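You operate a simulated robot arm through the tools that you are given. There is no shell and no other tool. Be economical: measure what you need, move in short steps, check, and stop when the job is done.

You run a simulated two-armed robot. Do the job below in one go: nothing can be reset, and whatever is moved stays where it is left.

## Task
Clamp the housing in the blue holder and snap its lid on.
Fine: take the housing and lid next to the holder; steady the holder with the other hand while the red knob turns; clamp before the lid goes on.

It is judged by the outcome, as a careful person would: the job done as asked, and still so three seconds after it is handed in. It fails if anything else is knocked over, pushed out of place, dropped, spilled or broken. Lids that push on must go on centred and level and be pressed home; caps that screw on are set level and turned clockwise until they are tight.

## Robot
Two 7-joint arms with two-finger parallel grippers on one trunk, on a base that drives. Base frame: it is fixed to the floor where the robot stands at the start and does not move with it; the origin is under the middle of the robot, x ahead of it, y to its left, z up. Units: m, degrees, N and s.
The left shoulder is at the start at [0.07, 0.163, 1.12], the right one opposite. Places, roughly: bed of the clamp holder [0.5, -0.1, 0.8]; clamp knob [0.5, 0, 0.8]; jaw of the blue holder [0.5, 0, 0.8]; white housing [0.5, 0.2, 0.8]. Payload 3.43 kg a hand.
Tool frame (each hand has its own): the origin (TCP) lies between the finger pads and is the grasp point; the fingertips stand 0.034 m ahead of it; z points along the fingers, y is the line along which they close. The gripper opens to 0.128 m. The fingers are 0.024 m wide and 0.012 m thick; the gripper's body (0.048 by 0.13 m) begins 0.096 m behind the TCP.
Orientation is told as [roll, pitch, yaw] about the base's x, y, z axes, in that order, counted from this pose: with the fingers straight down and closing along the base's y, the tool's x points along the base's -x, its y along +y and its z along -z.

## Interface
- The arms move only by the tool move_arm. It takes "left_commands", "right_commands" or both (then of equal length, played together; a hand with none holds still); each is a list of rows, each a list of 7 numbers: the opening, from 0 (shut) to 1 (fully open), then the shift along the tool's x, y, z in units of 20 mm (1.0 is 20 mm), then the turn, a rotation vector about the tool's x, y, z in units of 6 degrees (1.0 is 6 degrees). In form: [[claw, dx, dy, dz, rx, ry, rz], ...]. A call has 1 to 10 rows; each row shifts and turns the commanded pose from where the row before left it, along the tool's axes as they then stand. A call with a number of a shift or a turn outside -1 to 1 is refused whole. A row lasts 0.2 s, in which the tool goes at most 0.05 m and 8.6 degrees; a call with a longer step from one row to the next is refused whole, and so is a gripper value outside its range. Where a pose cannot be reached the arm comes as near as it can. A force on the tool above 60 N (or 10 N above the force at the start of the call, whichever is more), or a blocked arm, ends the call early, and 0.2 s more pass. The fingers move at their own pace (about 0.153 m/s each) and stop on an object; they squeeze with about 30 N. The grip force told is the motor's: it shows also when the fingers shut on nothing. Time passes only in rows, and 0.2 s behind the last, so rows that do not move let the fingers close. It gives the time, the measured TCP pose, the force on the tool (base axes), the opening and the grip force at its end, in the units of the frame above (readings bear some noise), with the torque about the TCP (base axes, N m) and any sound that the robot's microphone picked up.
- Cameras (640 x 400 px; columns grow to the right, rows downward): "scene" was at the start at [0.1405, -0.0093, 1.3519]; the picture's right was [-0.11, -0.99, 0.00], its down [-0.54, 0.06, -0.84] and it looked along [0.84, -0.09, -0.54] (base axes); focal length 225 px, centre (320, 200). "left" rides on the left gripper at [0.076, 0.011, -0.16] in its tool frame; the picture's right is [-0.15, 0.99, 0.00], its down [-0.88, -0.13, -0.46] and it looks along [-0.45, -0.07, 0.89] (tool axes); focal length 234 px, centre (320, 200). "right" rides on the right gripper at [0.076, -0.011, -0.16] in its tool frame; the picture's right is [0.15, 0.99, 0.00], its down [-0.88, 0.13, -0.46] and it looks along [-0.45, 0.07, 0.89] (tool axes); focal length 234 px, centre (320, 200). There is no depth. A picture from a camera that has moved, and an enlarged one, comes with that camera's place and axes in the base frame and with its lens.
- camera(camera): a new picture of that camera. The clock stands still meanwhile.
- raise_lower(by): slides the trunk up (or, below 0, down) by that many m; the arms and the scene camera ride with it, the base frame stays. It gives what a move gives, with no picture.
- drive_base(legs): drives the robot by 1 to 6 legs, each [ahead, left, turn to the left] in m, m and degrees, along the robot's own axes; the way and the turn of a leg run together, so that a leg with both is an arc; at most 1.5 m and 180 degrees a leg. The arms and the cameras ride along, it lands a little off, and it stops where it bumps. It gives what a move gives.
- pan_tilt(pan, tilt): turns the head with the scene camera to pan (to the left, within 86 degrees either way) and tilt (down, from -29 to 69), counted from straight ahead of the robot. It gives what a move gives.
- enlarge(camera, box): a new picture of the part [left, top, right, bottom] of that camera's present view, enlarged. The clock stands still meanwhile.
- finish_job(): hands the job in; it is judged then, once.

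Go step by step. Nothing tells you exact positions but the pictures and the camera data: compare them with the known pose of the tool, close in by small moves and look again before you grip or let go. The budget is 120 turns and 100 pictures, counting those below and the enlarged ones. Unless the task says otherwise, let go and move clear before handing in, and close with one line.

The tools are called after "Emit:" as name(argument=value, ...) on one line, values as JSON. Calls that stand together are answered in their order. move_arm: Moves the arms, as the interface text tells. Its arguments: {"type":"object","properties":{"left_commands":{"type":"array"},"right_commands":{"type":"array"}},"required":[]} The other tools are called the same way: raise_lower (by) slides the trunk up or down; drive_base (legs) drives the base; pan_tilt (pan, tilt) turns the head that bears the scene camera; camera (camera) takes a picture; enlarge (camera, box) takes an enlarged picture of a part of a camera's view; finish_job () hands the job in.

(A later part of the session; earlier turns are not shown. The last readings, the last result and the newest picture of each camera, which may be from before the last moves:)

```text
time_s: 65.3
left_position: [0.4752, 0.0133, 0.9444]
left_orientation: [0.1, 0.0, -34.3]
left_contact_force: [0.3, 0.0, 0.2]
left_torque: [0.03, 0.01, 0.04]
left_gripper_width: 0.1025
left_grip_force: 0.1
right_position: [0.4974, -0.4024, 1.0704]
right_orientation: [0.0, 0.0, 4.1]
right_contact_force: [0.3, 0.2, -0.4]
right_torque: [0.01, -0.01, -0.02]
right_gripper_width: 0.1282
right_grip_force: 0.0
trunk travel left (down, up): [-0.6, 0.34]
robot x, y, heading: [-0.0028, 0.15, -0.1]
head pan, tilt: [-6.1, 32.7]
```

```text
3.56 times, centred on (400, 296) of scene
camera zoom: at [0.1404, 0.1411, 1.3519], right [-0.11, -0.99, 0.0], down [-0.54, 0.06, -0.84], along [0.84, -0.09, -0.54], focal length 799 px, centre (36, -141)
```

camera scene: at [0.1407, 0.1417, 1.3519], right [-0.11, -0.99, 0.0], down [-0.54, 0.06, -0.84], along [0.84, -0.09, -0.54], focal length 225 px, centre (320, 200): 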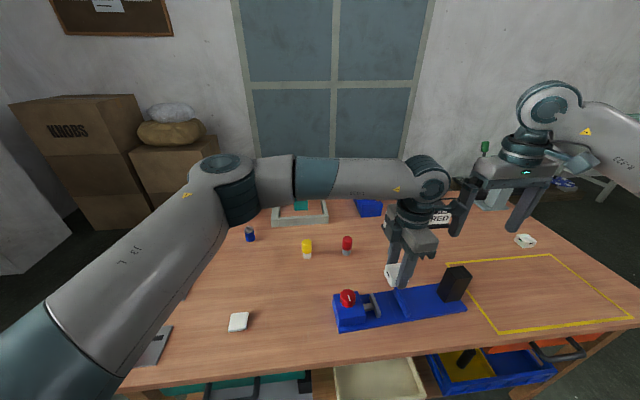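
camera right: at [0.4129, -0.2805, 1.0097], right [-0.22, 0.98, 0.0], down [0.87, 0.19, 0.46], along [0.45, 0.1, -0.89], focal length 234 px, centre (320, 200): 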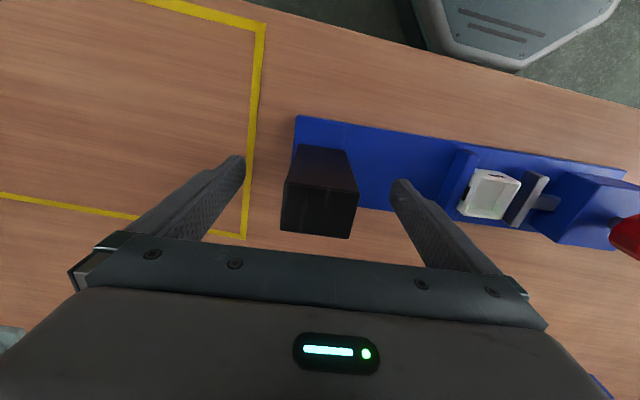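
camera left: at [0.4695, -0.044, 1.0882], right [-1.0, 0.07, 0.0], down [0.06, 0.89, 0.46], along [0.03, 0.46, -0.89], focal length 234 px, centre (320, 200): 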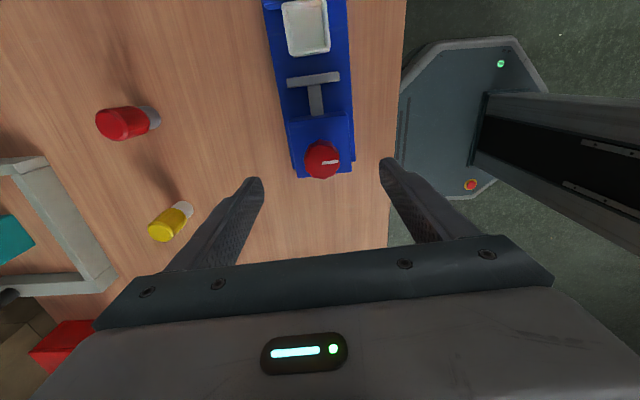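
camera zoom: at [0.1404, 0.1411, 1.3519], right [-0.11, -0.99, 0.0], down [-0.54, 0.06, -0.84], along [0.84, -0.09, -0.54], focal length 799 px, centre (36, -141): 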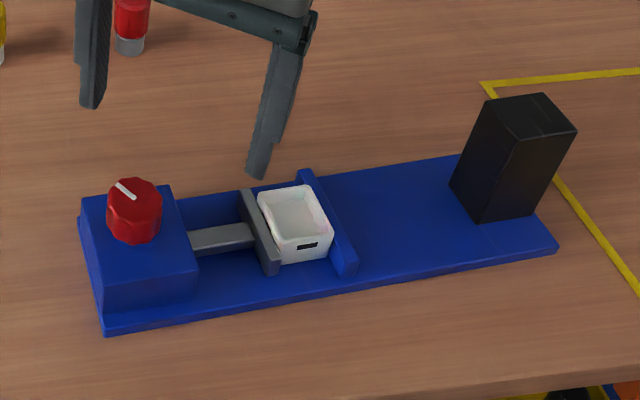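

The housing is clamped squarely. Now the left hand goes for the lid at about (0.478, 0.313).

Emit:
move_arm(left_commands=[[0.8, 0.64, 0.96, 0, 0, 0, 0], [0.8, 0.64, 0.96, 0, 0, 0, 0], [0.8, 0.64, 0.96, 0, 0, 0, 0], [0.8, 0.64, 0.96, 0, 0, 0, 0], [0.8, 0.64, 0.96, 0, 0, 0, 0], [0.8, 0.64, 0.96, 0, 0, 0, 0], [0.8, 0.64, 0.96, 0, 0, 0, 0], [0.8, 0.64, 0.96, 0, 0, 0, 0], [0.8, 0.64, 0.96, 0, 0, 0, 0], [0.8, 0.64, 0.96, 0, 0, 0, 0]])

Emit:
move_arm(left_commands=[[0.8, 0.64, 0.96, 0, 0, 0, 0], [0.8, 0.64, 0.96, 0, 0, 0, 0], [0.8, 0.64, 0.96, 0, 0, 0, 0], [0.8, 0, 0, 0, 0, 0, -1], [0.8, 0, 0, 0, 0, 0, -1], [0.8, 0, 0, 0, 0, 0, -1], [0.8, 0, 0, 0, 0, 0, -1], [0.8, 0, 0, 0, 0, 0, -1], [0.8, 0, 0, 0, 0, 0, -1], [0.8, 0, 0, 0, 0, 0, -1]])

Emit:
move_arm(left_commands=[[0.8, 0, 0, 0, 0, 0, -1], [0.8, 0, 0, 0, 0, 0, -1], [0.8, 0, 0, 0, 0, 0, -1], [0.8, 0, 0, 0, 0, 0, -1], [0.8, 0, 0, 0, 0, 0, -1], [0.8, 0, 0, 0, 0, 0, -1], [0.8, 0, 0, 0, 0, 0, -1], [0.8, 0, 0, 0, 0, 0, -1], [0.8, 0, 0, 0, 0, 0, -1], [0.8, 0, 0, 0, 0, 0, -1]])

Emit:
move_arm(left_commands=[[0.8, 0, 0, 0, 0, 0, -1], [0.8, 0, 0, 0, 0, 0, -1], [0.8, 0, 0, 0, 0, 0, -1], [0.8, 0, 0, 0, 0, 0, -1], [0.8, 0, 0, 0, 0, 0, 0]])

Emit:
camera(camera="left")

```text
time_s: 67.5
left_position: [0.4796, 0.2435, 0.9447]
left_orientation: [0.0, 0.1, -34.4]
left_contact_force: [-0.1, 0.1, 0.3]
left_torque: [0.03, 0.0, 0.0]
left_gripper_width: 0.1022
left_grip_force: 0.0
right_position: [0.4973, -0.4015, 1.0718]
right_orientation: [0.0, 0.0, 4.1]
right_contact_force: [0.4, 0.4, 0.1]
right_torque: [-0.03, -0.01, 0.0]
right_gripper_width: 0.1279
right_grip_force: 0.1
trunk travel left (down, up): [-0.6, 0.34]
robot x, y, heading: [-0.0003, 0.1528, -0.2]
head pan, tilt: [-6.1, 32.7]
```

```text
time_s: 69.7
left_position: [0.4792, 0.3148, 0.9468]
left_orientation: [0.1, 0.1, 7.6]
left_contact_force: [0.2, -0.4, 0.0]
left_torque: [0.03, 0.0, 0.03]
left_gripper_width: 0.1026
left_grip_force: 0.1
right_position: [0.4967, -0.4011, 1.0706]
right_orientation: [-0.1, 0.1, 4.0]
right_contact_force: [0.4, 0.3, 0.0]
right_torque: [-0.02, -0.02, -0.02]
right_gripper_width: 0.1281
right_grip_force: 0.0
trunk travel left (down, up): [-0.6, 0.34]
robot x, y, heading: [-0.0024, 0.149, 0.1]
head pan, tilt: [-6.1, 32.7]
```

```text
time_s: 71.9
left_position: [0.4794, 0.3146, 0.9438]
left_orientation: [0.0, -0.1, 67.8]
left_contact_force: [0.5, 0.3, -0.1]
left_torque: [0.03, -0.01, -0.03]
left_gripper_width: 0.1023
left_grip_force: 0.0
right_position: [0.4957, -0.4022, 1.0704]
right_orientation: [-0.1, 0.0, 4.2]
right_contact_force: [0.4, 0.2, -0.4]
right_torque: [0.02, -0.02, 0.0]
right_gripper_width: 0.128
right_grip_force: 0.0
trunk travel left (down, up): [-0.6, 0.34]
robot x, y, heading: [-0.0024, 0.1518, -0.1]
head pan, tilt: [-6.1, 32.7]
```

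```text
time_s: 73.1
left_position: [0.4806, 0.3128, 0.9441]
left_orientation: [-0.1, -0.1, 91.7]
left_contact_force: [-0.8, 0.3, 1.0]
left_torque: [-0.01, -0.01, -0.01]
left_gripper_width: 0.1027
left_grip_force: 0.1
right_position: [0.4973, -0.4026, 1.0711]
right_orientation: [-0.1, 0.0, 4.0]
right_contact_force: [0.4, 0.4, 0.5]
right_torque: [0.03, 0.02, 0.0]
right_gripper_width: 0.128
right_grip_force: 0.1
trunk travel left (down, up): [-0.6, 0.34]
robot x, y, heading: [0.0023, 0.1481, -0.3]
head pan, tilt: [-6.1, 32.7]
```

```text
37 pictures are left
camera left: at [0.4712, 0.2369, 1.105], right [-0.99, 0.12, 0.0], down [0.1, 0.88, 0.46], along [0.05, 0.45, -0.89], focal length 234 px, centre (320, 200)
```

left: 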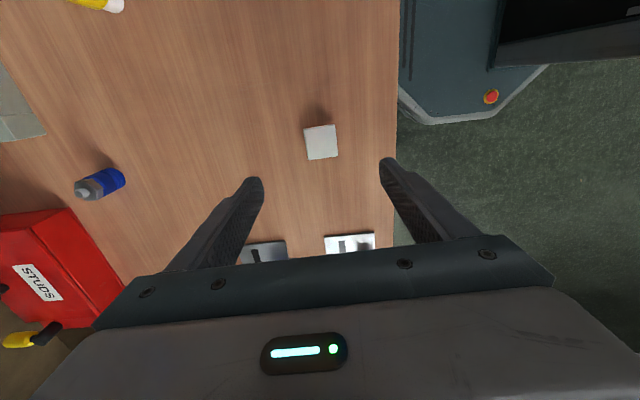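

The pose is reachable and aligned with the lid. I'm descending.

Emit:
move_arm(left_commands=[[0.8, 0, 0.05, 0.9, 0, 0, 0], [0.8, 0, 0, 0.9, 0, 0, 0], [0.8, 0, 0, 0.9, 0, 0, 0], [0.7, 0, 0, 0.9, 0, 0, 0], [0.65, 0, 0, 0.9, 0, 0, 0], [0.6, 0, 0, 0.9, 0, 0, 0], [0.6, 0, 0, 0.9, 0, 0, 0], [0.6, 0, 0, 0, 0, 0, 0]])

Emit:
enlarge(camera="left", box=[220, 100, 420, 250])

Emit:
enlarge(camera="scene", box=[190, 290, 290, 352])

```text
time_s: 74.9
left_position: [0.4801, 0.313, 0.8189]
left_orientation: [0.0, -0.1, 91.6]
left_contact_force: [-0.1, -0.1, -0.2]
left_torque: [0.0, 0.04, 0.0]
left_gripper_width: 0.0769
left_grip_force: 0.0
right_position: [0.4962, -0.4017, 1.071]
right_orientation: [-0.1, 0.0, 4.2]
right_contact_force: [0.1, 0.1, 0.3]
right_torque: [0.02, -0.01, 0.03]
right_gripper_width: 0.1279
right_grip_force: 0.0
trunk travel left (down, up): [-0.6, 0.34]
robot x, y, heading: [0.0018, 0.1526, -0.3]
head pan, tilt: [-6.1, 32.7]
```

```text
2.67 times, centred on (320, 175) of left
camera zoom: at [0.4705, 0.2362, 0.9786], right [-0.99, 0.12, 0.0], down [0.11, 0.88, 0.46], along [0.05, 0.45, -0.89], focal length 624 px, centre (320, 267)
```

zoom: 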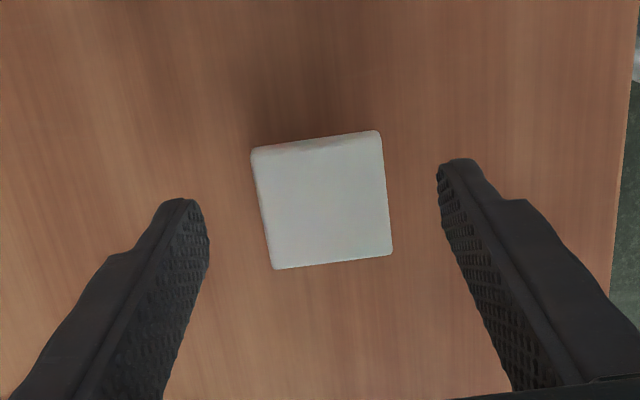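

```text
6.40 times, centred on (240, 321) of scene
camera zoom: at [0.1402, 0.1414, 1.3519], right [-0.11, -0.99, 0.0], down [-0.54, 0.06, -0.84], along [0.84, -0.09, -0.54], focal length 1438 px, centre (832, -574)
```

zoom: 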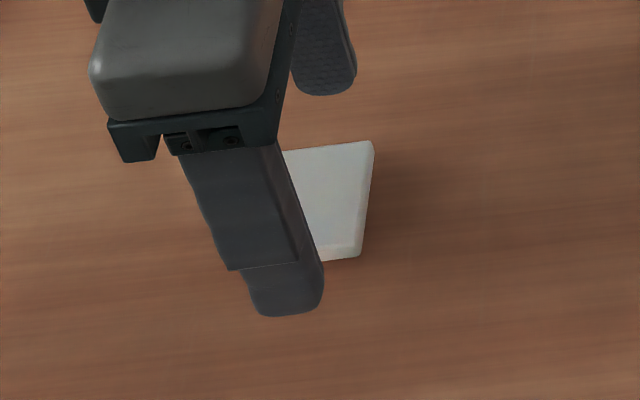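

Emit:
move_arm(left_commands=[[0.6, -0.13, 0.08, 0.5, 0, 0, 0], [0.6, 0, 0, 0.5, 0, 0, 0], [0.6, 0, 0, 0.08, 0, 0, 0], [0.6, 0, 0, 0, 0, 0, 0]])

Emit:
enlarge(camera="left", box=[220, 100, 420, 250])

```text
time_s: 75.9
left_position: [0.4768, 0.3154, 0.7974]
left_orientation: [0.0, -0.1, 91.6]
left_contact_force: [-0.6, -0.5, -0.6]
left_torque: [0.01, 0.01, 0.01]
left_gripper_width: 0.0768
left_grip_force: 0.1
right_position: [0.4973, -0.4014, 1.0705]
right_orientation: [-0.1, 0.0, 4.2]
right_contact_force: [0.5, -0.7, -0.4]
right_torque: [0.0, 0.01, 0.0]
right_gripper_width: 0.1281
right_grip_force: 0.1
trunk travel left (down, up): [-0.6, 0.34]
robot x, y, heading: [0.0022, 0.1521, -0.5]
head pan, tilt: [-6.1, 32.7]
```

```text
2.67 times, centred on (320, 175) of left
camera zoom: at [0.4687, 0.2393, 0.9575], right [-0.99, 0.12, 0.0], down [0.11, 0.88, 0.46], along [0.05, 0.45, -0.89], focal length 624 px, centre (320, 267)
```

zoom: 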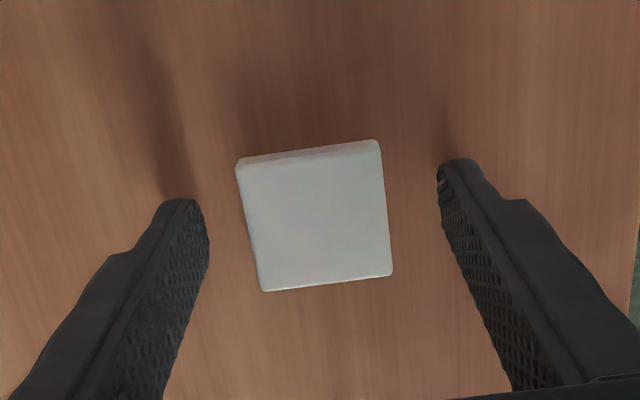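

Emit:
move_arm(left_commands=[[0.5, 0, 0, 0, 0, 0, 0], [0.4, 0, 0, 0, 0, 0, 0], [0.3, 0, 0, 0, 0, 0, 0], [0.2, 0, 0, 0, 0, 0, 0], [0.2, 0, 0, 0, 0, 0, 0]])

Emit:
move_arm(left_commands=[[0.2, 0, 0, -0.5, 0, 0, 0], [0.2, 0, 0, -1, 0, 0, 0], [0.2, 0, 0, -1, 0, 0, 0], [0.2, 0, 0, -1, 0, 0, 0], [0.2, 0, 0, -1, 0, 0, 0], [0.2, 0, 0, -1, 0, 0, 0], [0.2, 0, 0, -1, 0, 0, 0], [0.2, 0, 0, 0, 0, 0, 0]])

Emit:
enlarge(camera="left", box=[220, 100, 420, 250])

Emit:
enlarge(camera="scene", box=[160, 240, 320, 340])

```text
time_s: 77.1
left_position: [0.4784, 0.3168, 0.797]
left_orientation: [0.0, -0.1, 91.7]
left_contact_force: [0.2, -0.6, -0.1]
left_torque: [-0.03, -0.04, 0.02]
left_gripper_width: 0.0425
left_grip_force: 30.2
right_position: [0.4959, -0.4028, 1.0698]
right_orientation: [-0.1, 0.1, 4.1]
right_contact_force: [0.9, 0.3, 0.2]
right_torque: [0.05, 0.02, 0.02]
right_gripper_width: 0.128
right_grip_force: 0.0
trunk travel left (down, up): [-0.6, 0.34]
robot x, y, heading: [-0.0009, 0.1498, -0.1]
head pan, tilt: [-6.1, 32.7]
```

```text
time_s: 78.9
left_position: [0.4777, 0.3168, 0.9281]
left_orientation: [-0.1, -0.1, 91.6]
left_contact_force: [0.5, 0.3, -1.3]
left_torque: [-0.01, -0.04, -0.03]
left_gripper_width: 0.0425
left_grip_force: 30.1
right_position: [0.4969, -0.4018, 1.0714]
right_orientation: [-0.1, 0.0, 4.1]
right_contact_force: [0.0, 0.2, 0.2]
right_torque: [0.04, 0.0, 0.02]
right_gripper_width: 0.1279
right_grip_force: 0.1
trunk travel left (down, up): [-0.6, 0.34]
robot x, y, heading: [-0.0015, 0.1516, 0.1]
head pan, tilt: [-6.1, 32.7]
```

```text
2.67 times, centred on (320, 175) of left
camera zoom: at [0.4679, 0.2403, 1.0879], right [-0.99, 0.12, 0.0], down [0.11, 0.88, 0.46], along [0.05, 0.45, -0.89], focal length 624 px, centre (320, 267)
```

zoom: 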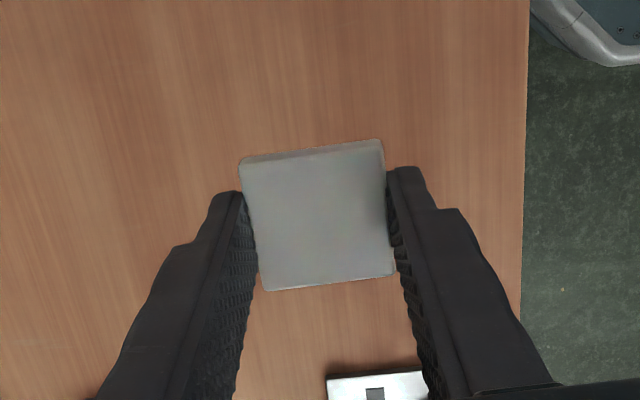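

```text
4.00 times, centred on (240, 290) of scene
camera zoom: at [0.1405, 0.1417, 1.3519], right [-0.11, -0.99, 0.0], down [-0.54, 0.06, -0.84], along [0.84, -0.09, -0.54], focal length 899 px, centre (640, -160)
```

zoom: 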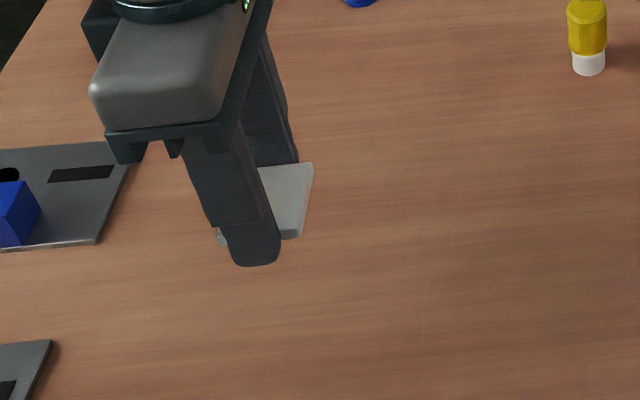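

The lid is held level and centred. I'm carrying it over to the housing.

Emit:
move_arm(left_commands=[[0.2, 0.976, 0.022, 0, 0, 0, 0], [0.2, 0.976, 0.022, 0, 0, 0, 0], [0.2, 0.976, 0.022, 0, 0, 0, 0], [0.2, 0.976, 0.022, 0, 0, 0, 0], [0.2, 0.976, 0.022, 0, 0, 0, 0], [0.2, 0.976, 0.022, 0, 0, 0, 0], [0.2, 0.976, 0.022, 0, 0, 0, 0], [0.2, 0.976, 0.022, 0, 0, 0, 0], [0.2, 0.976, 0.022, 0, 0, 0, 0], [0.2, 0.976, 0.022, 0, 0, 0, 0]])

Emit:
move_arm(left_commands=[[0.2, 0.976, 0.022, 0, 0, 0, 0], [0.2, 0.976, 0.022, 0, 0, 0, 0], [0.2, 0.976, 0.022, 0, 0, 0, 0], [0.2, 0.976, 0.022, 0, 0, 0, 0], [0.2, 0.976, 0.022, 0, 0, 0, 0], [0.2, 0.976, 0.022, 0, 0, 0, 0], [0.2, 0.976, 0.022, 0, 0, 0, 0], [0.2, 0, 0, 0, 0, 0, -0.45], [0.2, 0, 0, 0, 0, 0, 0]])

Emit:
camera(camera="left")

```text
time_s: 81.1
left_position: [0.4777, 0.1225, 0.9284]
left_orientation: [0.0, -0.2, 91.6]
left_contact_force: [0.5, -0.4, -1.1]
left_torque: [0.02, -0.03, -0.03]
left_gripper_width: 0.0428
left_grip_force: 30.1
right_position: [0.4963, -0.4031, 1.0695]
right_orientation: [0.0, 0.0, 4.2]
right_contact_force: [0.3, -1.0, -0.4]
right_torque: [0.01, 0.0, -0.01]
right_gripper_width: 0.1279
right_grip_force: 0.1
trunk travel left (down, up): [-0.6, 0.34]
robot x, y, heading: [0.0004, 0.1518, 0.0]
head pan, tilt: [-6.1, 32.7]
```

```text
time_s: 83.1
left_position: [0.4789, -0.0149, 0.9257]
left_orientation: [0.0, -0.1, 94.3]
left_contact_force: [0.1, 0.0, 0.2]
left_torque: [0.0, 0.02, 0.0]
left_gripper_width: 0.0424
left_grip_force: 29.6
right_position: [0.4963, -0.4024, 1.0703]
right_orientation: [0.0, 0.0, 4.0]
right_contact_force: [0.0, 0.8, 0.4]
right_torque: [0.02, -0.01, 0.07]
right_gripper_width: 0.1279
right_grip_force: 0.1
trunk travel left (down, up): [-0.6, 0.34]
robot x, y, heading: [-0.0019, 0.1506, -0.4]
head pan, tilt: [-6.1, 32.7]
```

```text
31 pictures are left
camera left: at [0.4732, -0.0925, 1.0869], right [-1.0, 0.07, 0.0], down [0.06, 0.89, 0.46], along [0.03, 0.46, -0.89], focal length 234 px, centre (320, 200)
```

left: 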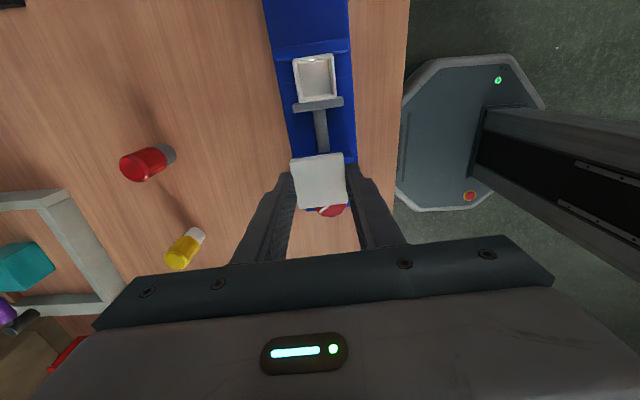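

Emit:
enlarge(camera="left", box=[260, 30, 380, 120])

```text
4.44 times, centred on (320, 75) of left
camera zoom: at [0.4732, -0.0925, 1.0869], right [-1.0, 0.07, 0.0], down [0.06, 0.89, 0.46], along [0.03, 0.46, -0.89], focal length 1041 px, centre (320, 756)
```

zoom: 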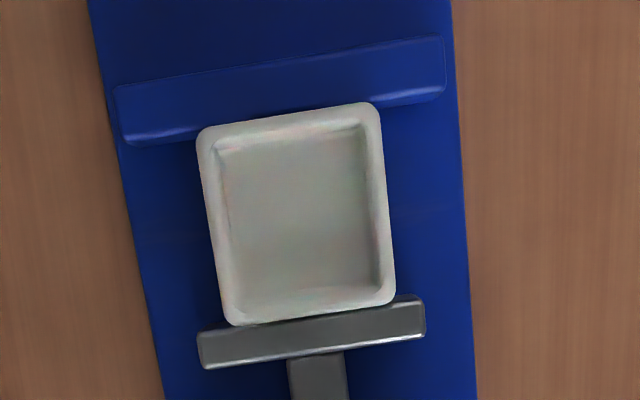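

The clamped housing is centred at about (0.478, -0.095), turned about 1° from the hand. I'm moving the lid over it and lowering to just above the rim.

Emit:
move_arm(left_commands=[[0.2, 0.805, 0.07, 0, 0, 0, 0.13], [0.2, 0.805, 0.07, 0, 0, 0, 0], [0.2, 0.805, 0.07, 0, 0, 0, 0], [0.2, 0.805, 0.07, 0, 0, 0, 0], [0.2, 0.805, 0.07, 0, 0, 0, 0], [0.2, 0, 0, 0.9, 0, 0, 0], [0.2, 0, 0, 0.9, 0, 0, 0], [0.2, 0, 0, 0.9, 0, 0, 0], [0.2, 0, 0, 0.7, 0, 0, 0], [0.2, 0, 0, 0, 0, 0, 0]])

Emit:
enlarge(camera="left", box=[220, 80, 420, 230])

Emit:
enlarge(camera="scene", box=[350, 255, 430, 305])

Emit:
enlarge(camera="right", box=[420, 80, 580, 180])

```text
time_s: 85.3
left_position: [0.4777, -0.0961, 0.8584]
left_orientation: [0.0, -0.1, 93.5]
left_contact_force: [0.1, 0.1, 0.1]
left_torque: [-0.03, -0.06, 0.0]
left_gripper_width: 0.0424
left_grip_force: 29.8
right_position: [0.4972, -0.4023, 1.0706]
right_orientation: [-0.1, 0.0, 4.1]
right_contact_force: [-0.7, -0.2, -0.8]
right_torque: [0.0, -0.03, 0.03]
right_gripper_width: 0.128
right_grip_force: 0.0
trunk travel left (down, up): [-0.6, 0.34]
robot x, y, heading: [0.0022, 0.1519, -0.2]
head pan, tilt: [-6.1, 32.7]
```

```text
2.67 times, centred on (320, 155) of left
camera zoom: at [0.4711, -0.1725, 1.0179], right [-1.0, 0.09, 0.0], down [0.08, 0.89, 0.46], along [0.04, 0.46, -0.89], focal length 624 px, centre (320, 320)
```

zoom: 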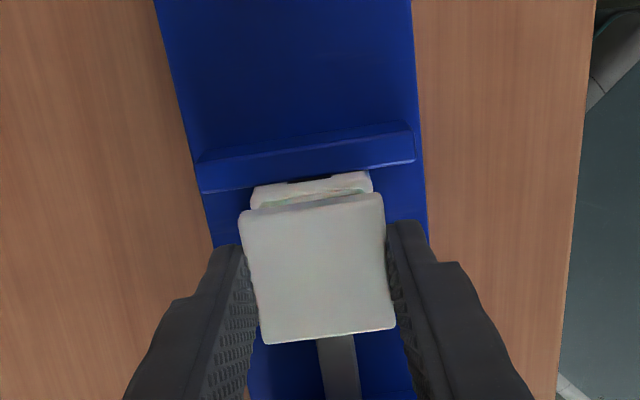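

```text
8.00 times, centred on (390, 280) of scene
camera zoom: at [0.1402, 0.1413, 1.3519], right [-0.11, -0.99, 0.0], down [-0.54, 0.06, -0.84], along [0.84, -0.09, -0.54], focal length 1798 px, centre (-240, -440)
```

zoom: 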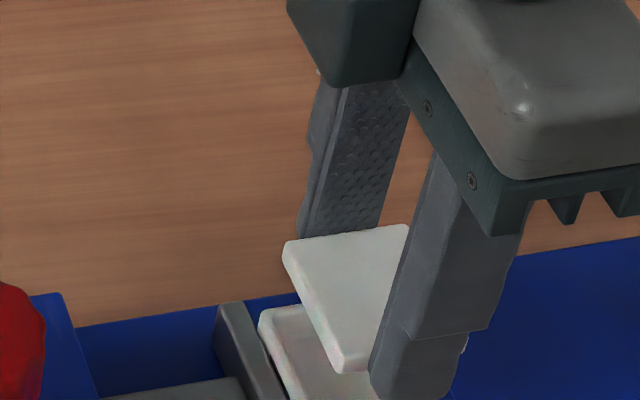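

```text
4.00 times, centred on (500, 130) of right
camera zoom: at [0.4218, -0.4182, 1.23], right [-0.22, 0.98, 0.0], down [0.87, 0.19, 0.46], along [0.45, 0.1, -0.89], focal length 937 px, centre (-400, 480)
```

zoom: 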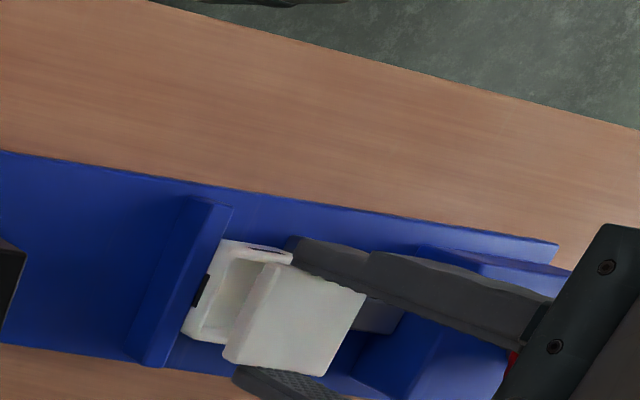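

Emit:
move_arm(left_commands=[[0.2, 0, 0, 0.4, 0, 0, 0], [0.2, 0, 0, 0.4, 0, 0, 0], [0.2, 0, 0, 0, 0, 0, 0]])

Emit:
enlarge(camera="left", box=[260, 90, 380, 180])

Emit:
enlarge(camera="scene", box=[360, 270, 424, 310])

Emit:
enlarge(camera="right", box=[450, 110, 546, 170])

```text
time_s: 86.1
left_position: [0.4775, -0.0964, 0.8432]
left_orientation: [0.0, -0.1, 93.5]
left_contact_force: [-0.4, 0.0, 0.4]
left_torque: [0.0, 0.0, 0.0]
left_gripper_width: 0.0424
left_grip_force: 29.7
right_position: [0.497, -0.4022, 1.0706]
right_orientation: [0.0, 0.0, 4.1]
right_contact_force: [0.0, 0.3, -0.2]
right_torque: [0.0, -0.05, -0.02]
right_gripper_width: 0.1278
right_grip_force: 0.0
trunk travel left (down, up): [-0.6, 0.34]
robot x, y, heading: [-0.0009, 0.1516, -0.3]
head pan, tilt: [-6.1, 32.7]
```

```text
4.44 times, centred on (320, 135) of left
camera zoom: at [0.4716, -0.1729, 1.0028], right [-1.0, 0.09, 0.0], down [0.08, 0.89, 0.46], along [0.04, 0.46, -0.89], focal length 1041 px, centre (320, 489)
```

zoom: 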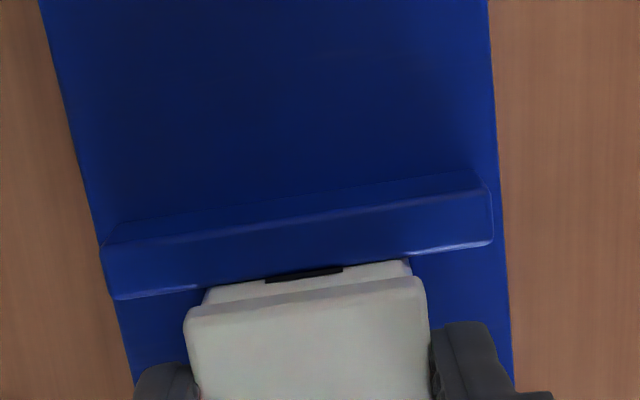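

```text
10.00 times, centred on (392, 290) of scene
camera zoom: at [0.1403, 0.1414, 1.3519], right [-0.11, -0.99, 0.0], down [-0.54, 0.06, -0.84], along [0.84, -0.09, -0.54], focal length 2247 px, centre (-400, -700)
```

zoom: 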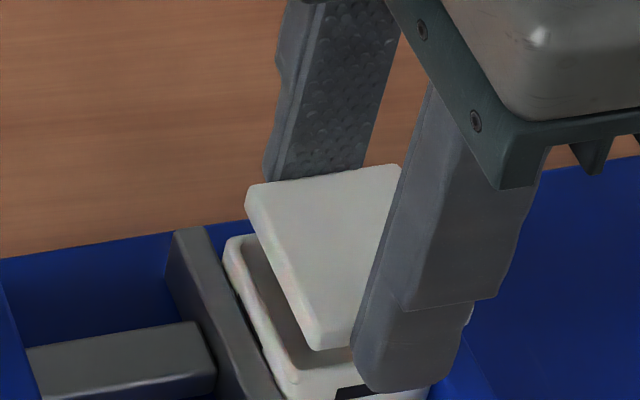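

```text
6.67 times, centred on (498, 140) of right
camera zoom: at [0.4219, -0.4181, 1.23], right [-0.22, 0.98, 0.0], down [0.87, 0.19, 0.46], along [0.45, 0.1, -0.89], focal length 1561 px, centre (-867, 600)
```

zoom: 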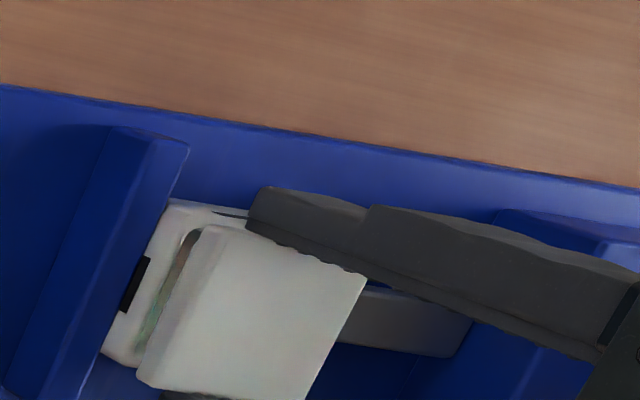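

The lid looks about 1–2 mm too far toward -y and about 1 mm too far toward +x. I'm nudging it and lowering gently until contact.

Emit:
move_arm(left_commands=[[0.2, -0.075, 0.05, 0.1, 0, 0, 0], [0.2, 0, 0, 0.1, 0, 0, 0], [0.2, 0, 0, 0.1, 0, 0, 0], [0.2, 0, 0, 0.1, 0, 0, 0], [0.2, 0, 0, 0, 0, 0, 0]])

Emit:
enlarge(camera="scene", box=[360, 270, 424, 310])

Emit:
enlarge(camera="right", box=[450, 110, 546, 170])

```text
time_s: 87.3
left_position: [0.4759, -0.0932, 0.8359]
left_orientation: [0.0, 0.0, 93.4]
left_contact_force: [2.4, 0.0, 7.3]
left_torque: [-0.01, -0.22, 0.05]
left_gripper_width: 0.0422
left_grip_force: 30.0
right_position: [0.4954, -0.403, 1.0705]
right_orientation: [0.0, 0.0, 4.2]
right_contact_force: [-0.5, -0.2, -0.2]
right_torque: [0.0, -0.02, -0.02]
right_gripper_width: 0.128
right_grip_force: 0.1
trunk travel left (down, up): [-0.6, 0.34]
robot x, y, heading: [0.0043, 0.1539, 0.1]
head pan, tilt: [-6.1, 32.7]
```

```text
10.00 times, centred on (392, 290) of scene
camera zoom: at [0.14, 0.1417, 1.352], right [-0.11, -0.99, 0.0], down [-0.54, 0.06, -0.84], along [0.84, -0.09, -0.54], focal length 2247 px, centre (-400, -700)
```

zoom: 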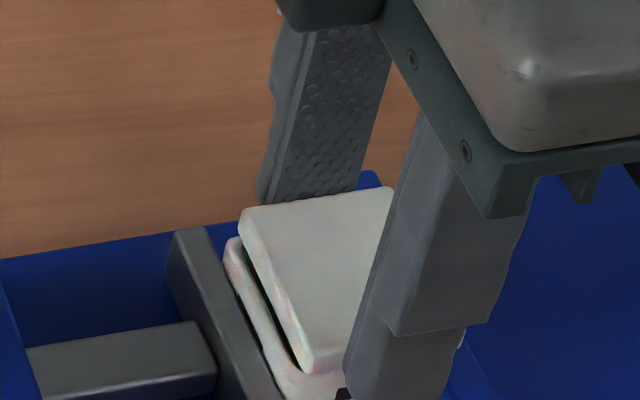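

```text
6.67 times, centred on (498, 140) of right
camera zoom: at [0.4216, -0.4178, 1.2303], right [-0.22, 0.98, 0.0], down [0.87, 0.19, 0.46], along [0.45, 0.1, -0.89], focal length 1561 px, centre (-867, 600)
```

zoom: 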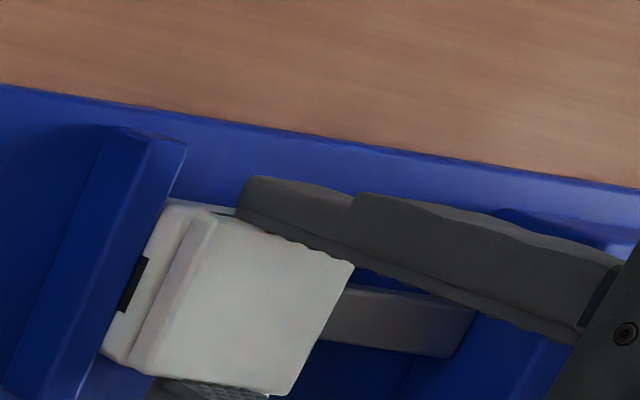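

Contact is at the rim (7 N) with the side force and views suggesting the lid is about 2 mm too far toward -x. I'm lifting slightly, shifting and trying again.

Emit:
move_arm(left_commands=[[0.2, 0, 0, -0.2, 0, 0, 0], [0.2, 0.03, -0.1, 0, 0, 0, 0], [0.2, 0, 0, 0, 0, 0, 0], [0.2, 0, 0, 0, 0, 0, 0]])

Emit:
move_arm(left_commands=[[0.2, 0, 0, 0.1, 0, 0, 0], [0.2, 0, 0, 0.1, 0, 0, 0], [0.2, 0, 0, 0.05, 0, 0, 0], [0.2, 0, 0, 0, 0, 0, 0]])

```text
time_s: 88.3
left_position: [0.4778, -0.0953, 0.8395]
left_orientation: [0.1, -0.2, 93.6]
left_contact_force: [0.2, -0.7, -0.1]
left_torque: [0.03, -0.02, 0.01]
left_gripper_width: 0.0425
left_grip_force: 29.7
right_position: [0.4962, -0.4031, 1.0705]
right_orientation: [-0.1, 0.1, 4.0]
right_contact_force: [-0.3, -0.9, 0.2]
right_torque: [-0.01, 0.01, 0.02]
right_gripper_width: 0.1281
right_grip_force: 0.0
trunk travel left (down, up): [-0.6, 0.34]
robot x, y, heading: [0.0004, 0.1509, -0.1]
head pan, tilt: [-6.1, 32.7]
```

```text
time_s: 89.3
left_position: [0.4789, -0.0941, 0.8354]
left_orientation: [-0.1, -0.1, 93.6]
left_contact_force: [1.4, -0.8, 23.3]
left_torque: [-0.04, -0.05, 0.02]
left_gripper_width: 0.0424
left_grip_force: 29.7
right_position: [0.4966, -0.4012, 1.0721]
right_orientation: [0.0, -0.1, 4.1]
right_contact_force: [-0.2, 1.2, 0.5]
right_torque: [-0.03, 0.0, -0.01]
right_gripper_width: 0.1281
right_grip_force: 0.2
trunk travel left (down, up): [-0.6, 0.34]
robot x, y, heading: [-0.0021, 0.1513, -0.1]
head pan, tilt: [-6.1, 32.7]
```

Contact is now balanced (23 N with almost no torque), so the lid sits level. I'll check before pressing.

Emit:
enlarge(camera="scene", box=[360, 270, 424, 310])

Emit:
enlarge(camera="right", box=[450, 110, 546, 170])

```text
10.00 times, centred on (392, 290) of scene
camera zoom: at [0.1384, 0.1424, 1.3522], right [-0.11, -0.99, 0.0], down [-0.54, 0.06, -0.84], along [0.84, -0.09, -0.54], focal length 2247 px, centre (-400, -700)
```

zoom: 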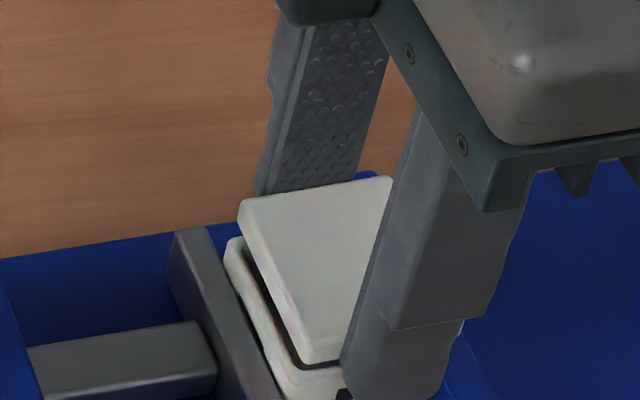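

```text
6.67 times, centred on (498, 140) of right
camera zoom: at [0.4202, -0.4172, 1.2312], right [-0.22, 0.98, 0.0], down [0.87, 0.19, 0.46], along [0.45, 0.1, -0.89], focal length 1561 px, centre (-867, 600)
```

zoom: 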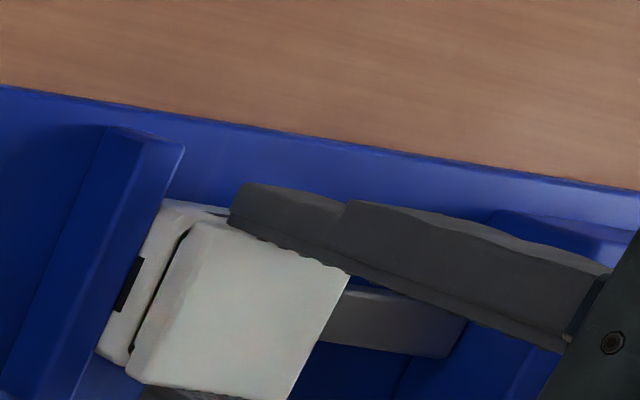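

The gap between lid and rim is even on the visible sides. I'm pressing down.

Emit:
move_arm(left_commands=[[0.2, 0, 0, 0.1, 0, 0, 0], [0.2, 0, 0, 0.1, 0, 0, 0], [0.2, 0, 0, 0.1, 0, 0, 0], [0.2, 0, 0, 0, 0, 0, 0]])

Emit:
enlarge(camera="scene", box=[360, 270, 424, 310])

```text
time_s: 90.3
left_position: [0.4791, -0.0953, 0.8359]
left_orientation: [-0.4, 0.4, 93.7]
left_contact_force: [-7.6, 6.9, 30.2]
left_torque: [0.44, -0.32, -0.03]
left_gripper_width: 0.0426
left_grip_force: 30.2
right_position: [0.4945, -0.4008, 1.0721]
right_orientation: [-0.1, -0.1, 4.2]
right_contact_force: [0.4, -0.1, 0.2]
right_torque: [0.03, 0.05, -0.01]
right_gripper_width: 0.128
right_grip_force: 0.1
trunk travel left (down, up): [-0.6, 0.34]
robot x, y, heading: [0.0007, 0.1534, -0.1]
head pan, tilt: [-6.1, 32.7]
stopped in row 4 (left hand): the force on the tool passed its limit (the readings are from after the stop); the commanded pose is now the measured one
```

```text
10.00 times, centred on (392, 290) of scene
camera zoom: at [0.138, 0.1432, 1.3517], right [-0.11, -0.99, 0.0], down [-0.54, 0.06, -0.84], along [0.84, -0.09, -0.54], focal length 2247 px, centre (-400, -700)
```

zoom: 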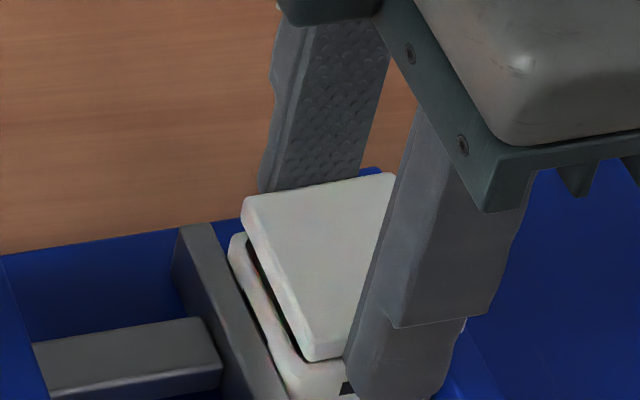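

The press reached the force limit without the lid going in. I'm relaxing the force and inspecting the alignment from above.

Emit:
move_arm(left_commands=[[0.2, 0, 0, -0.05, 0, 0, 0], [0.2, 0, 0, 0, 0, 0, 0]])

Emit:
enlarge(camera="left", box=[270, 100, 370, 220])

Emit:
enlarge(camera="right", box=[450, 110, 546, 170])

```text
time_s: 90.9
left_position: [0.4789, -0.0948, 0.8345]
left_orientation: [-0.4, 0.2, 93.6]
left_contact_force: [-3.0, 3.8, 26.0]
left_torque: [0.21, -0.42, -0.04]
left_gripper_width: 0.0426
left_grip_force: 30.2
right_position: [0.495, -0.4006, 1.0726]
right_orientation: [0.0, -0.2, 4.1]
right_contact_force: [-0.7, 0.1, 0.4]
right_torque: [0.01, -0.01, -0.05]
right_gripper_width: 0.1281
right_grip_force: 0.1
trunk travel left (down, up): [-0.6, 0.34]
robot x, y, heading: [0.0022, 0.1482, 0.0]
head pan, tilt: [-6.1, 32.7]
```

```text
3.33 times, centred on (320, 160) of left
camera zoom: at [0.471, -0.1708, 0.9952], right [-1.0, 0.08, -0.01], down [0.07, 0.89, 0.45], along [0.04, 0.45, -0.89], focal length 781 px, centre (320, 333)
```

zoom: 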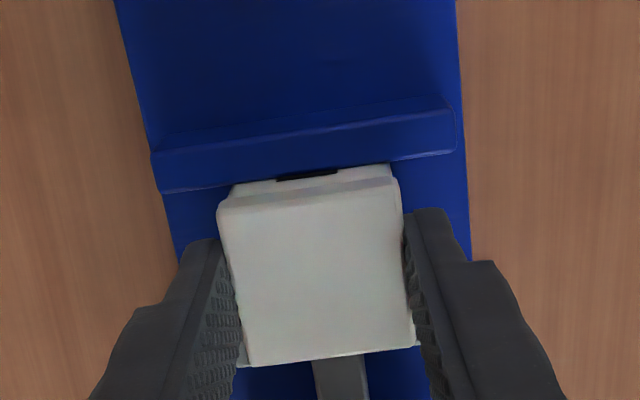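

```text
6.67 times, centred on (498, 140) of right
camera zoom: at [0.4197, -0.4165, 1.2316], right [-0.22, 0.98, 0.0], down [0.87, 0.19, 0.46], along [0.45, 0.1, -0.89], focal length 1561 px, centre (-867, 600)
```

zoom: 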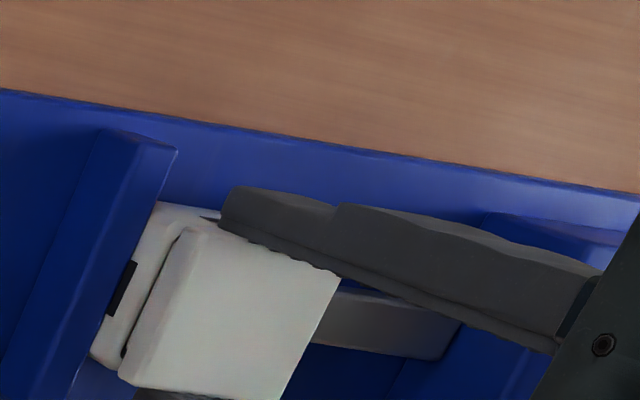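

The lid is resting evenly on the rim with its catches just starting. I'll let go of it, look from above, and then press with closed fingers at its centre.

Emit:
move_arm(left_commands=[[0.2, 0, 0, -0.1, 0, 0, 0], [0.35, 0, 0, 0, 0, 0, 0], [0.5, 0, 0, 0, 0, 0, 0], [0.5, 0, 0, -0.5, 0, 0, 0], [0.5, 0, 0, -1, 0, 0, 0], [0.5, 0, 0, -1, 0, 0, 0], [0.5, 0, 0, -1, 0, 0, 0], [0.5, -1, 0, 0, 0, 0, 0], [0.5, -1, 0, 0, 0, 0, 0], [0.5, 0, 0, 0, 0, 0, 0]])

Emit:
enlarge(camera="left", box=[250, 50, 390, 160])

Emit:
enlarge(camera="scene", box=[360, 270, 424, 310])

```text
time_s: 93.1
left_position: [0.4767, -0.0554, 0.904]
left_orientation: [-0.1, 0.2, 93.6]
left_contact_force: [0.0, -0.4, 0.1]
left_torque: [0.01, 0.01, -0.02]
left_gripper_width: 0.0639
left_grip_force: 0.2
right_position: [0.496, -0.4024, 1.0712]
right_orientation: [0.0, 0.0, 4.1]
right_contact_force: [-0.4, -0.3, 0.4]
right_torque: [0.01, -0.01, 0.0]
right_gripper_width: 0.1278
right_grip_force: 0.0
trunk travel left (down, up): [-0.6, 0.34]
robot x, y, heading: [-0.0003, 0.1509, -0.3]
head pan, tilt: [-6.1, 32.7]
```

```text
3.64 times, centred on (320, 105) of left
camera zoom: at [0.4694, -0.1328, 1.0644], right [-1.0, 0.08, 0.0], down [0.07, 0.89, 0.45], along [0.04, 0.45, -0.89], focal length 852 px, centre (320, 546)
```

zoom: 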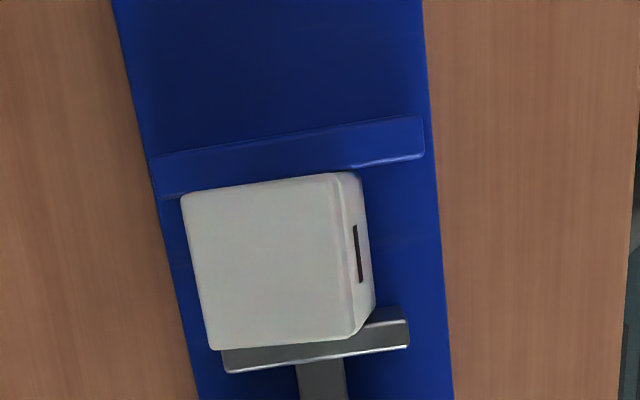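

```text
10.00 times, centred on (392, 290) of scene
camera zoom: at [0.1404, 0.1408, 1.3519], right [-0.11, -0.99, 0.0], down [-0.54, 0.06, -0.84], along [0.84, -0.09, -0.54], focal length 2247 px, centre (-400, -700)
```

zoom: 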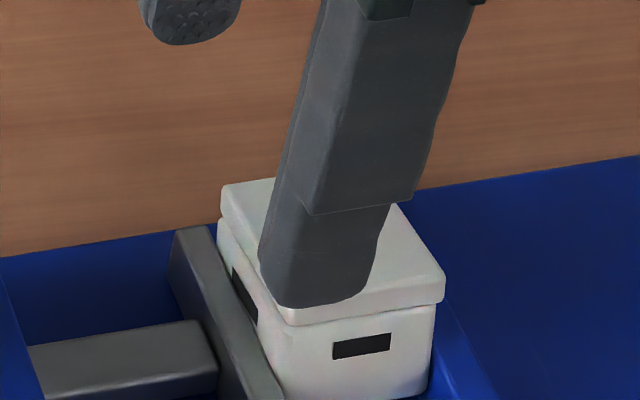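

The lid now looks closed onto the housing, but the housing appears tilted in the clamp with its front (-x) side raised. I'll confirm from other views.

Emit:
enlarge(camera="right", box=[430, 90, 590, 190])

Emit:
move_arm(left_commands=[[0.3, -1, 0, -0.5, 0, 0, 0], [0.1, -1, 0, -0.5, 0, 0, 0], [0, -1, 0, 0, 0, 0, 0], [0, -1, 0, 0, 0, 0, 0]])

Emit:
enlarge(camera="scene", box=[340, 260, 436, 320])

```text
4.00 times, centred on (510, 140) of right
camera zoom: at [0.422, -0.4187, 1.2297], right [-0.22, 0.98, 0.0], down [0.87, 0.19, 0.46], along [0.45, 0.1, -0.89], focal length 937 px, centre (-440, 440)
```

zoom: 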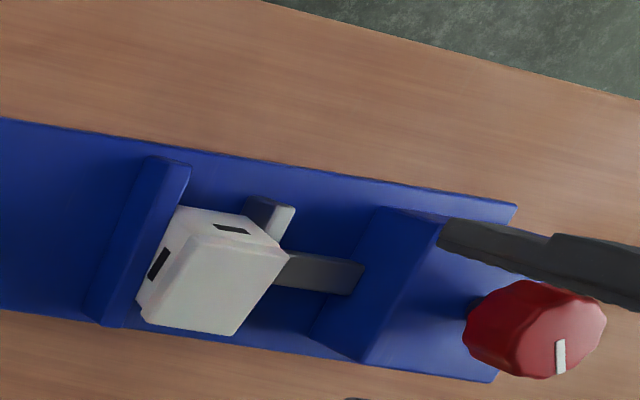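

```text
time_s: 94.1
left_position: [0.4722, 0.0241, 0.9256]
left_orientation: [-0.3, 0.3, 93.6]
left_contact_force: [-0.5, -0.1, 0.4]
left_torque: [0.02, -0.01, 0.02]
left_gripper_width: 0.0001
left_grip_force: 30.1
right_position: [0.4964, -0.4015, 1.0702]
right_orientation: [0.0, 0.0, 4.1]
right_contact_force: [-0.3, 0.6, -0.1]
right_torque: [0.0, 0.04, 0.01]
right_gripper_width: 0.128
right_grip_force: 0.0
trunk travel left (down, up): [-0.6, 0.34]
robot x, y, heading: [0.0033, 0.1503, -0.1]
head pan, tilt: [-6.1, 32.7]
```

```text
6.67 times, centred on (388, 290) of scene
camera zoom: at [0.1404, 0.1424, 1.3519], right [-0.11, -0.99, 0.0], down [-0.54, 0.06, -0.84], along [0.84, -0.09, -0.54], focal length 1498 px, centre (-133, -400)
```

zoom: 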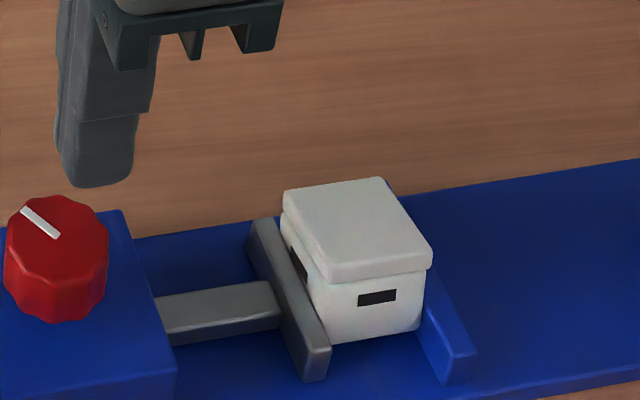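

The housing is indeed tilted about 12° in the clamp with the front up; the holder itself is fine. With the fingers shut, I'll press the front part of the lid gently downward to level it.

Emit:
move_arm(left_commands=[[0, 0.985, 0.137, 0, -0.05, -0.05, 0], [0, 0.985, 0.137, 0, 0, 0, 0], [0, 0.985, 0.137, 0, 0, 0, 0], [0, 0.985, 0.137, 0, 0, 0, 0], [0, 0.985, 0.137, 0, 0, 0, 0], [0, 0.985, 0.137, 0, 0, 0, 0], [0, 0, 0, 0.9, 0, 0, 0], [0, 0, 0, 0.9, 0, 0, 0], [0, 0, 0, 0.4, 0, 0, 0], [0, 0, 0, 0, 0, 0, 0]])

Emit:
enlarge(camera="scene", box=[340, 260, 436, 320])

```text
time_s: 96.3
left_position: [0.4639, -0.095, 0.8813]
left_orientation: [0.0, 0.0, 93.6]
left_contact_force: [-0.1, 0.4, 0.3]
left_torque: [-0.01, 0.02, -0.02]
left_gripper_width: 0.0002
left_grip_force: 29.5
right_position: [0.4966, -0.4025, 1.0699]
right_orientation: [-0.1, 0.0, 4.1]
right_contact_force: [0.4, 0.1, -0.6]
right_torque: [0.02, -0.03, -0.01]
right_gripper_width: 0.128
right_grip_force: 0.0
trunk travel left (down, up): [-0.6, 0.34]
robot x, y, heading: [0.0025, 0.1535, -0.4]
head pan, tilt: [-6.1, 32.7]
```

```text
6.67 times, centred on (388, 290) of scene
camera zoom: at [0.1404, 0.1414, 1.3519], right [-0.11, -0.99, 0.0], down [-0.54, 0.06, -0.84], along [0.84, -0.09, -0.54], focal length 1498 px, centre (-133, -400)
```

zoom: 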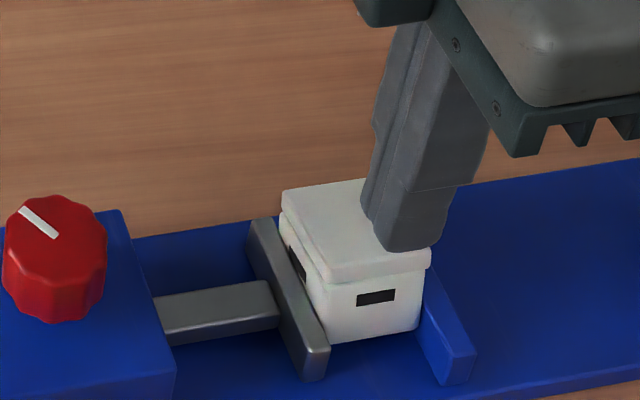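

Emit:
move_arm(left_commands=[[0, 0, 0, 0.25, 0, 0, 0], [0, 0, 0, 0.25, 0, 0, 0], [0, 0, 0, 0.2, 0, 0, 0], [0, 0, 0, 0.2, 0, 0, 0], [0, 0, 0, 0.2, 0, 0, 0], [0, 0, 0, 0, 0, 0, 0]])

Emit:
enlarge(camera="scene", box=[340, 260, 436, 320])

```text
time_s: 97.7
left_position: [0.4627, -0.095, 0.8573]
left_orientation: [0.2, -0.1, 93.6]
left_contact_force: [-0.5, 0.2, -0.2]
left_torque: [0.01, 0.01, 0.02]
left_gripper_width: 0.0
left_grip_force: 29.9
right_position: [0.4969, -0.4014, 1.0714]
right_orientation: [-0.2, 0.0, 4.1]
right_contact_force: [0.4, -0.2, 0.2]
right_torque: [-0.01, 0.0, 0.01]
right_gripper_width: 0.128
right_grip_force: 0.0
trunk travel left (down, up): [-0.6, 0.34]
robot x, y, heading: [-0.0016, 0.1481, 0.1]
head pan, tilt: [-6.1, 32.7]
```

```text
6.67 times, centred on (388, 290) of scene
camera zoom: at [0.1404, 0.1414, 1.3519], right [-0.11, -0.99, 0.0], down [-0.54, 0.06, -0.84], along [0.84, -0.09, -0.54], focal length 1498 px, centre (-133, -400)
```

zoom: 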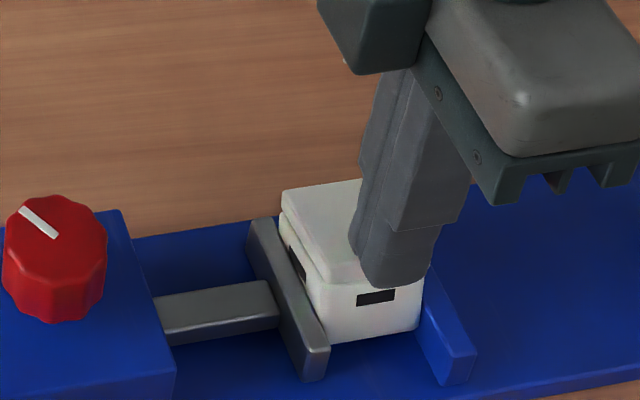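

There was no contact because the tip is at the lid's front edge. I'm raising, moving 11 mm inward and coming down again.

Emit:
move_arm(left_commands=[[0, 0, 0, -0.8, 0, 0, 0], [0, 0, -0.55, 0, 0, 0, 0], [0, 0, 0, 0.3, 0, 0, 0], [0, 0, 0, 0.2, 0, 0, 0], [0, 0, 0, 0.15, 0, 0, 0], [0, 0, 0, 0.15, 0, 0, 0], [0, 0, 0, 0, 0, 0, 0]])

Emit:
enlarge(camera="scene", box=[340, 260, 436, 320])

```text
time_s: 99.3
left_position: [0.4741, -0.0947, 0.8576]
left_orientation: [0.1, -0.1, 93.6]
left_contact_force: [0.2, 0.7, -0.6]
left_torque: [-0.03, 0.01, 0.01]
left_gripper_width: 0.0001
left_grip_force: 29.8
right_position: [0.4971, -0.4017, 1.0709]
right_orientation: [-0.1, 0.0, 4.1]
right_contact_force: [0.2, -0.5, -0.1]
right_torque: [0.01, -0.03, 0.0]
right_gripper_width: 0.1281
right_grip_force: 0.0
trunk travel left (down, up): [-0.6, 0.34]
robot x, y, heading: [-0.0004, 0.1517, 0.1]
head pan, tilt: [-6.1, 32.7]
```

```text
6.67 times, centred on (388, 290) of scene
camera zoom: at [0.1405, 0.1414, 1.3519], right [-0.11, -0.99, 0.0], down [-0.54, 0.06, -0.84], along [0.84, -0.09, -0.54], focal length 1498 px, centre (-133, -400)
```

zoom: 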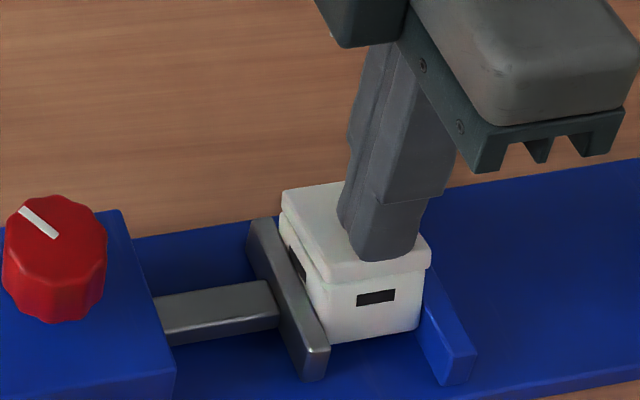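

Emit:
move_arm(left_commands=[[0, 0, 0, 0.1, 0, 0, 0], [0, 0, 0, 0.1, 0, 0, 0], [0, 0, 0, 0.1, 0, 0, 0], [0, 0, 0, 0.1, 0, 0, 0], [0, 0, 0, 0, 0, 0, 0]])

```text
time_s: 100.5
left_position: [0.4748, -0.0951, 0.8494]
left_orientation: [0.2, -0.2, 93.6]
left_contact_force: [-0.2, -0.4, 0.4]
left_torque: [-0.04, -0.02, -0.03]
left_gripper_width: 0.0001
left_grip_force: 30.1
right_position: [0.4961, -0.4025, 1.0703]
right_orientation: [-0.1, 0.0, 4.0]
right_contact_force: [-0.2, -0.5, -1.2]
right_torque: [-0.01, 0.03, 0.06]
right_gripper_width: 0.1278
right_grip_force: 0.0
trunk travel left (down, up): [-0.6, 0.34]
robot x, y, heading: [-0.0007, 0.1532, -0.1]
head pan, tilt: [-6.1, 32.7]
```

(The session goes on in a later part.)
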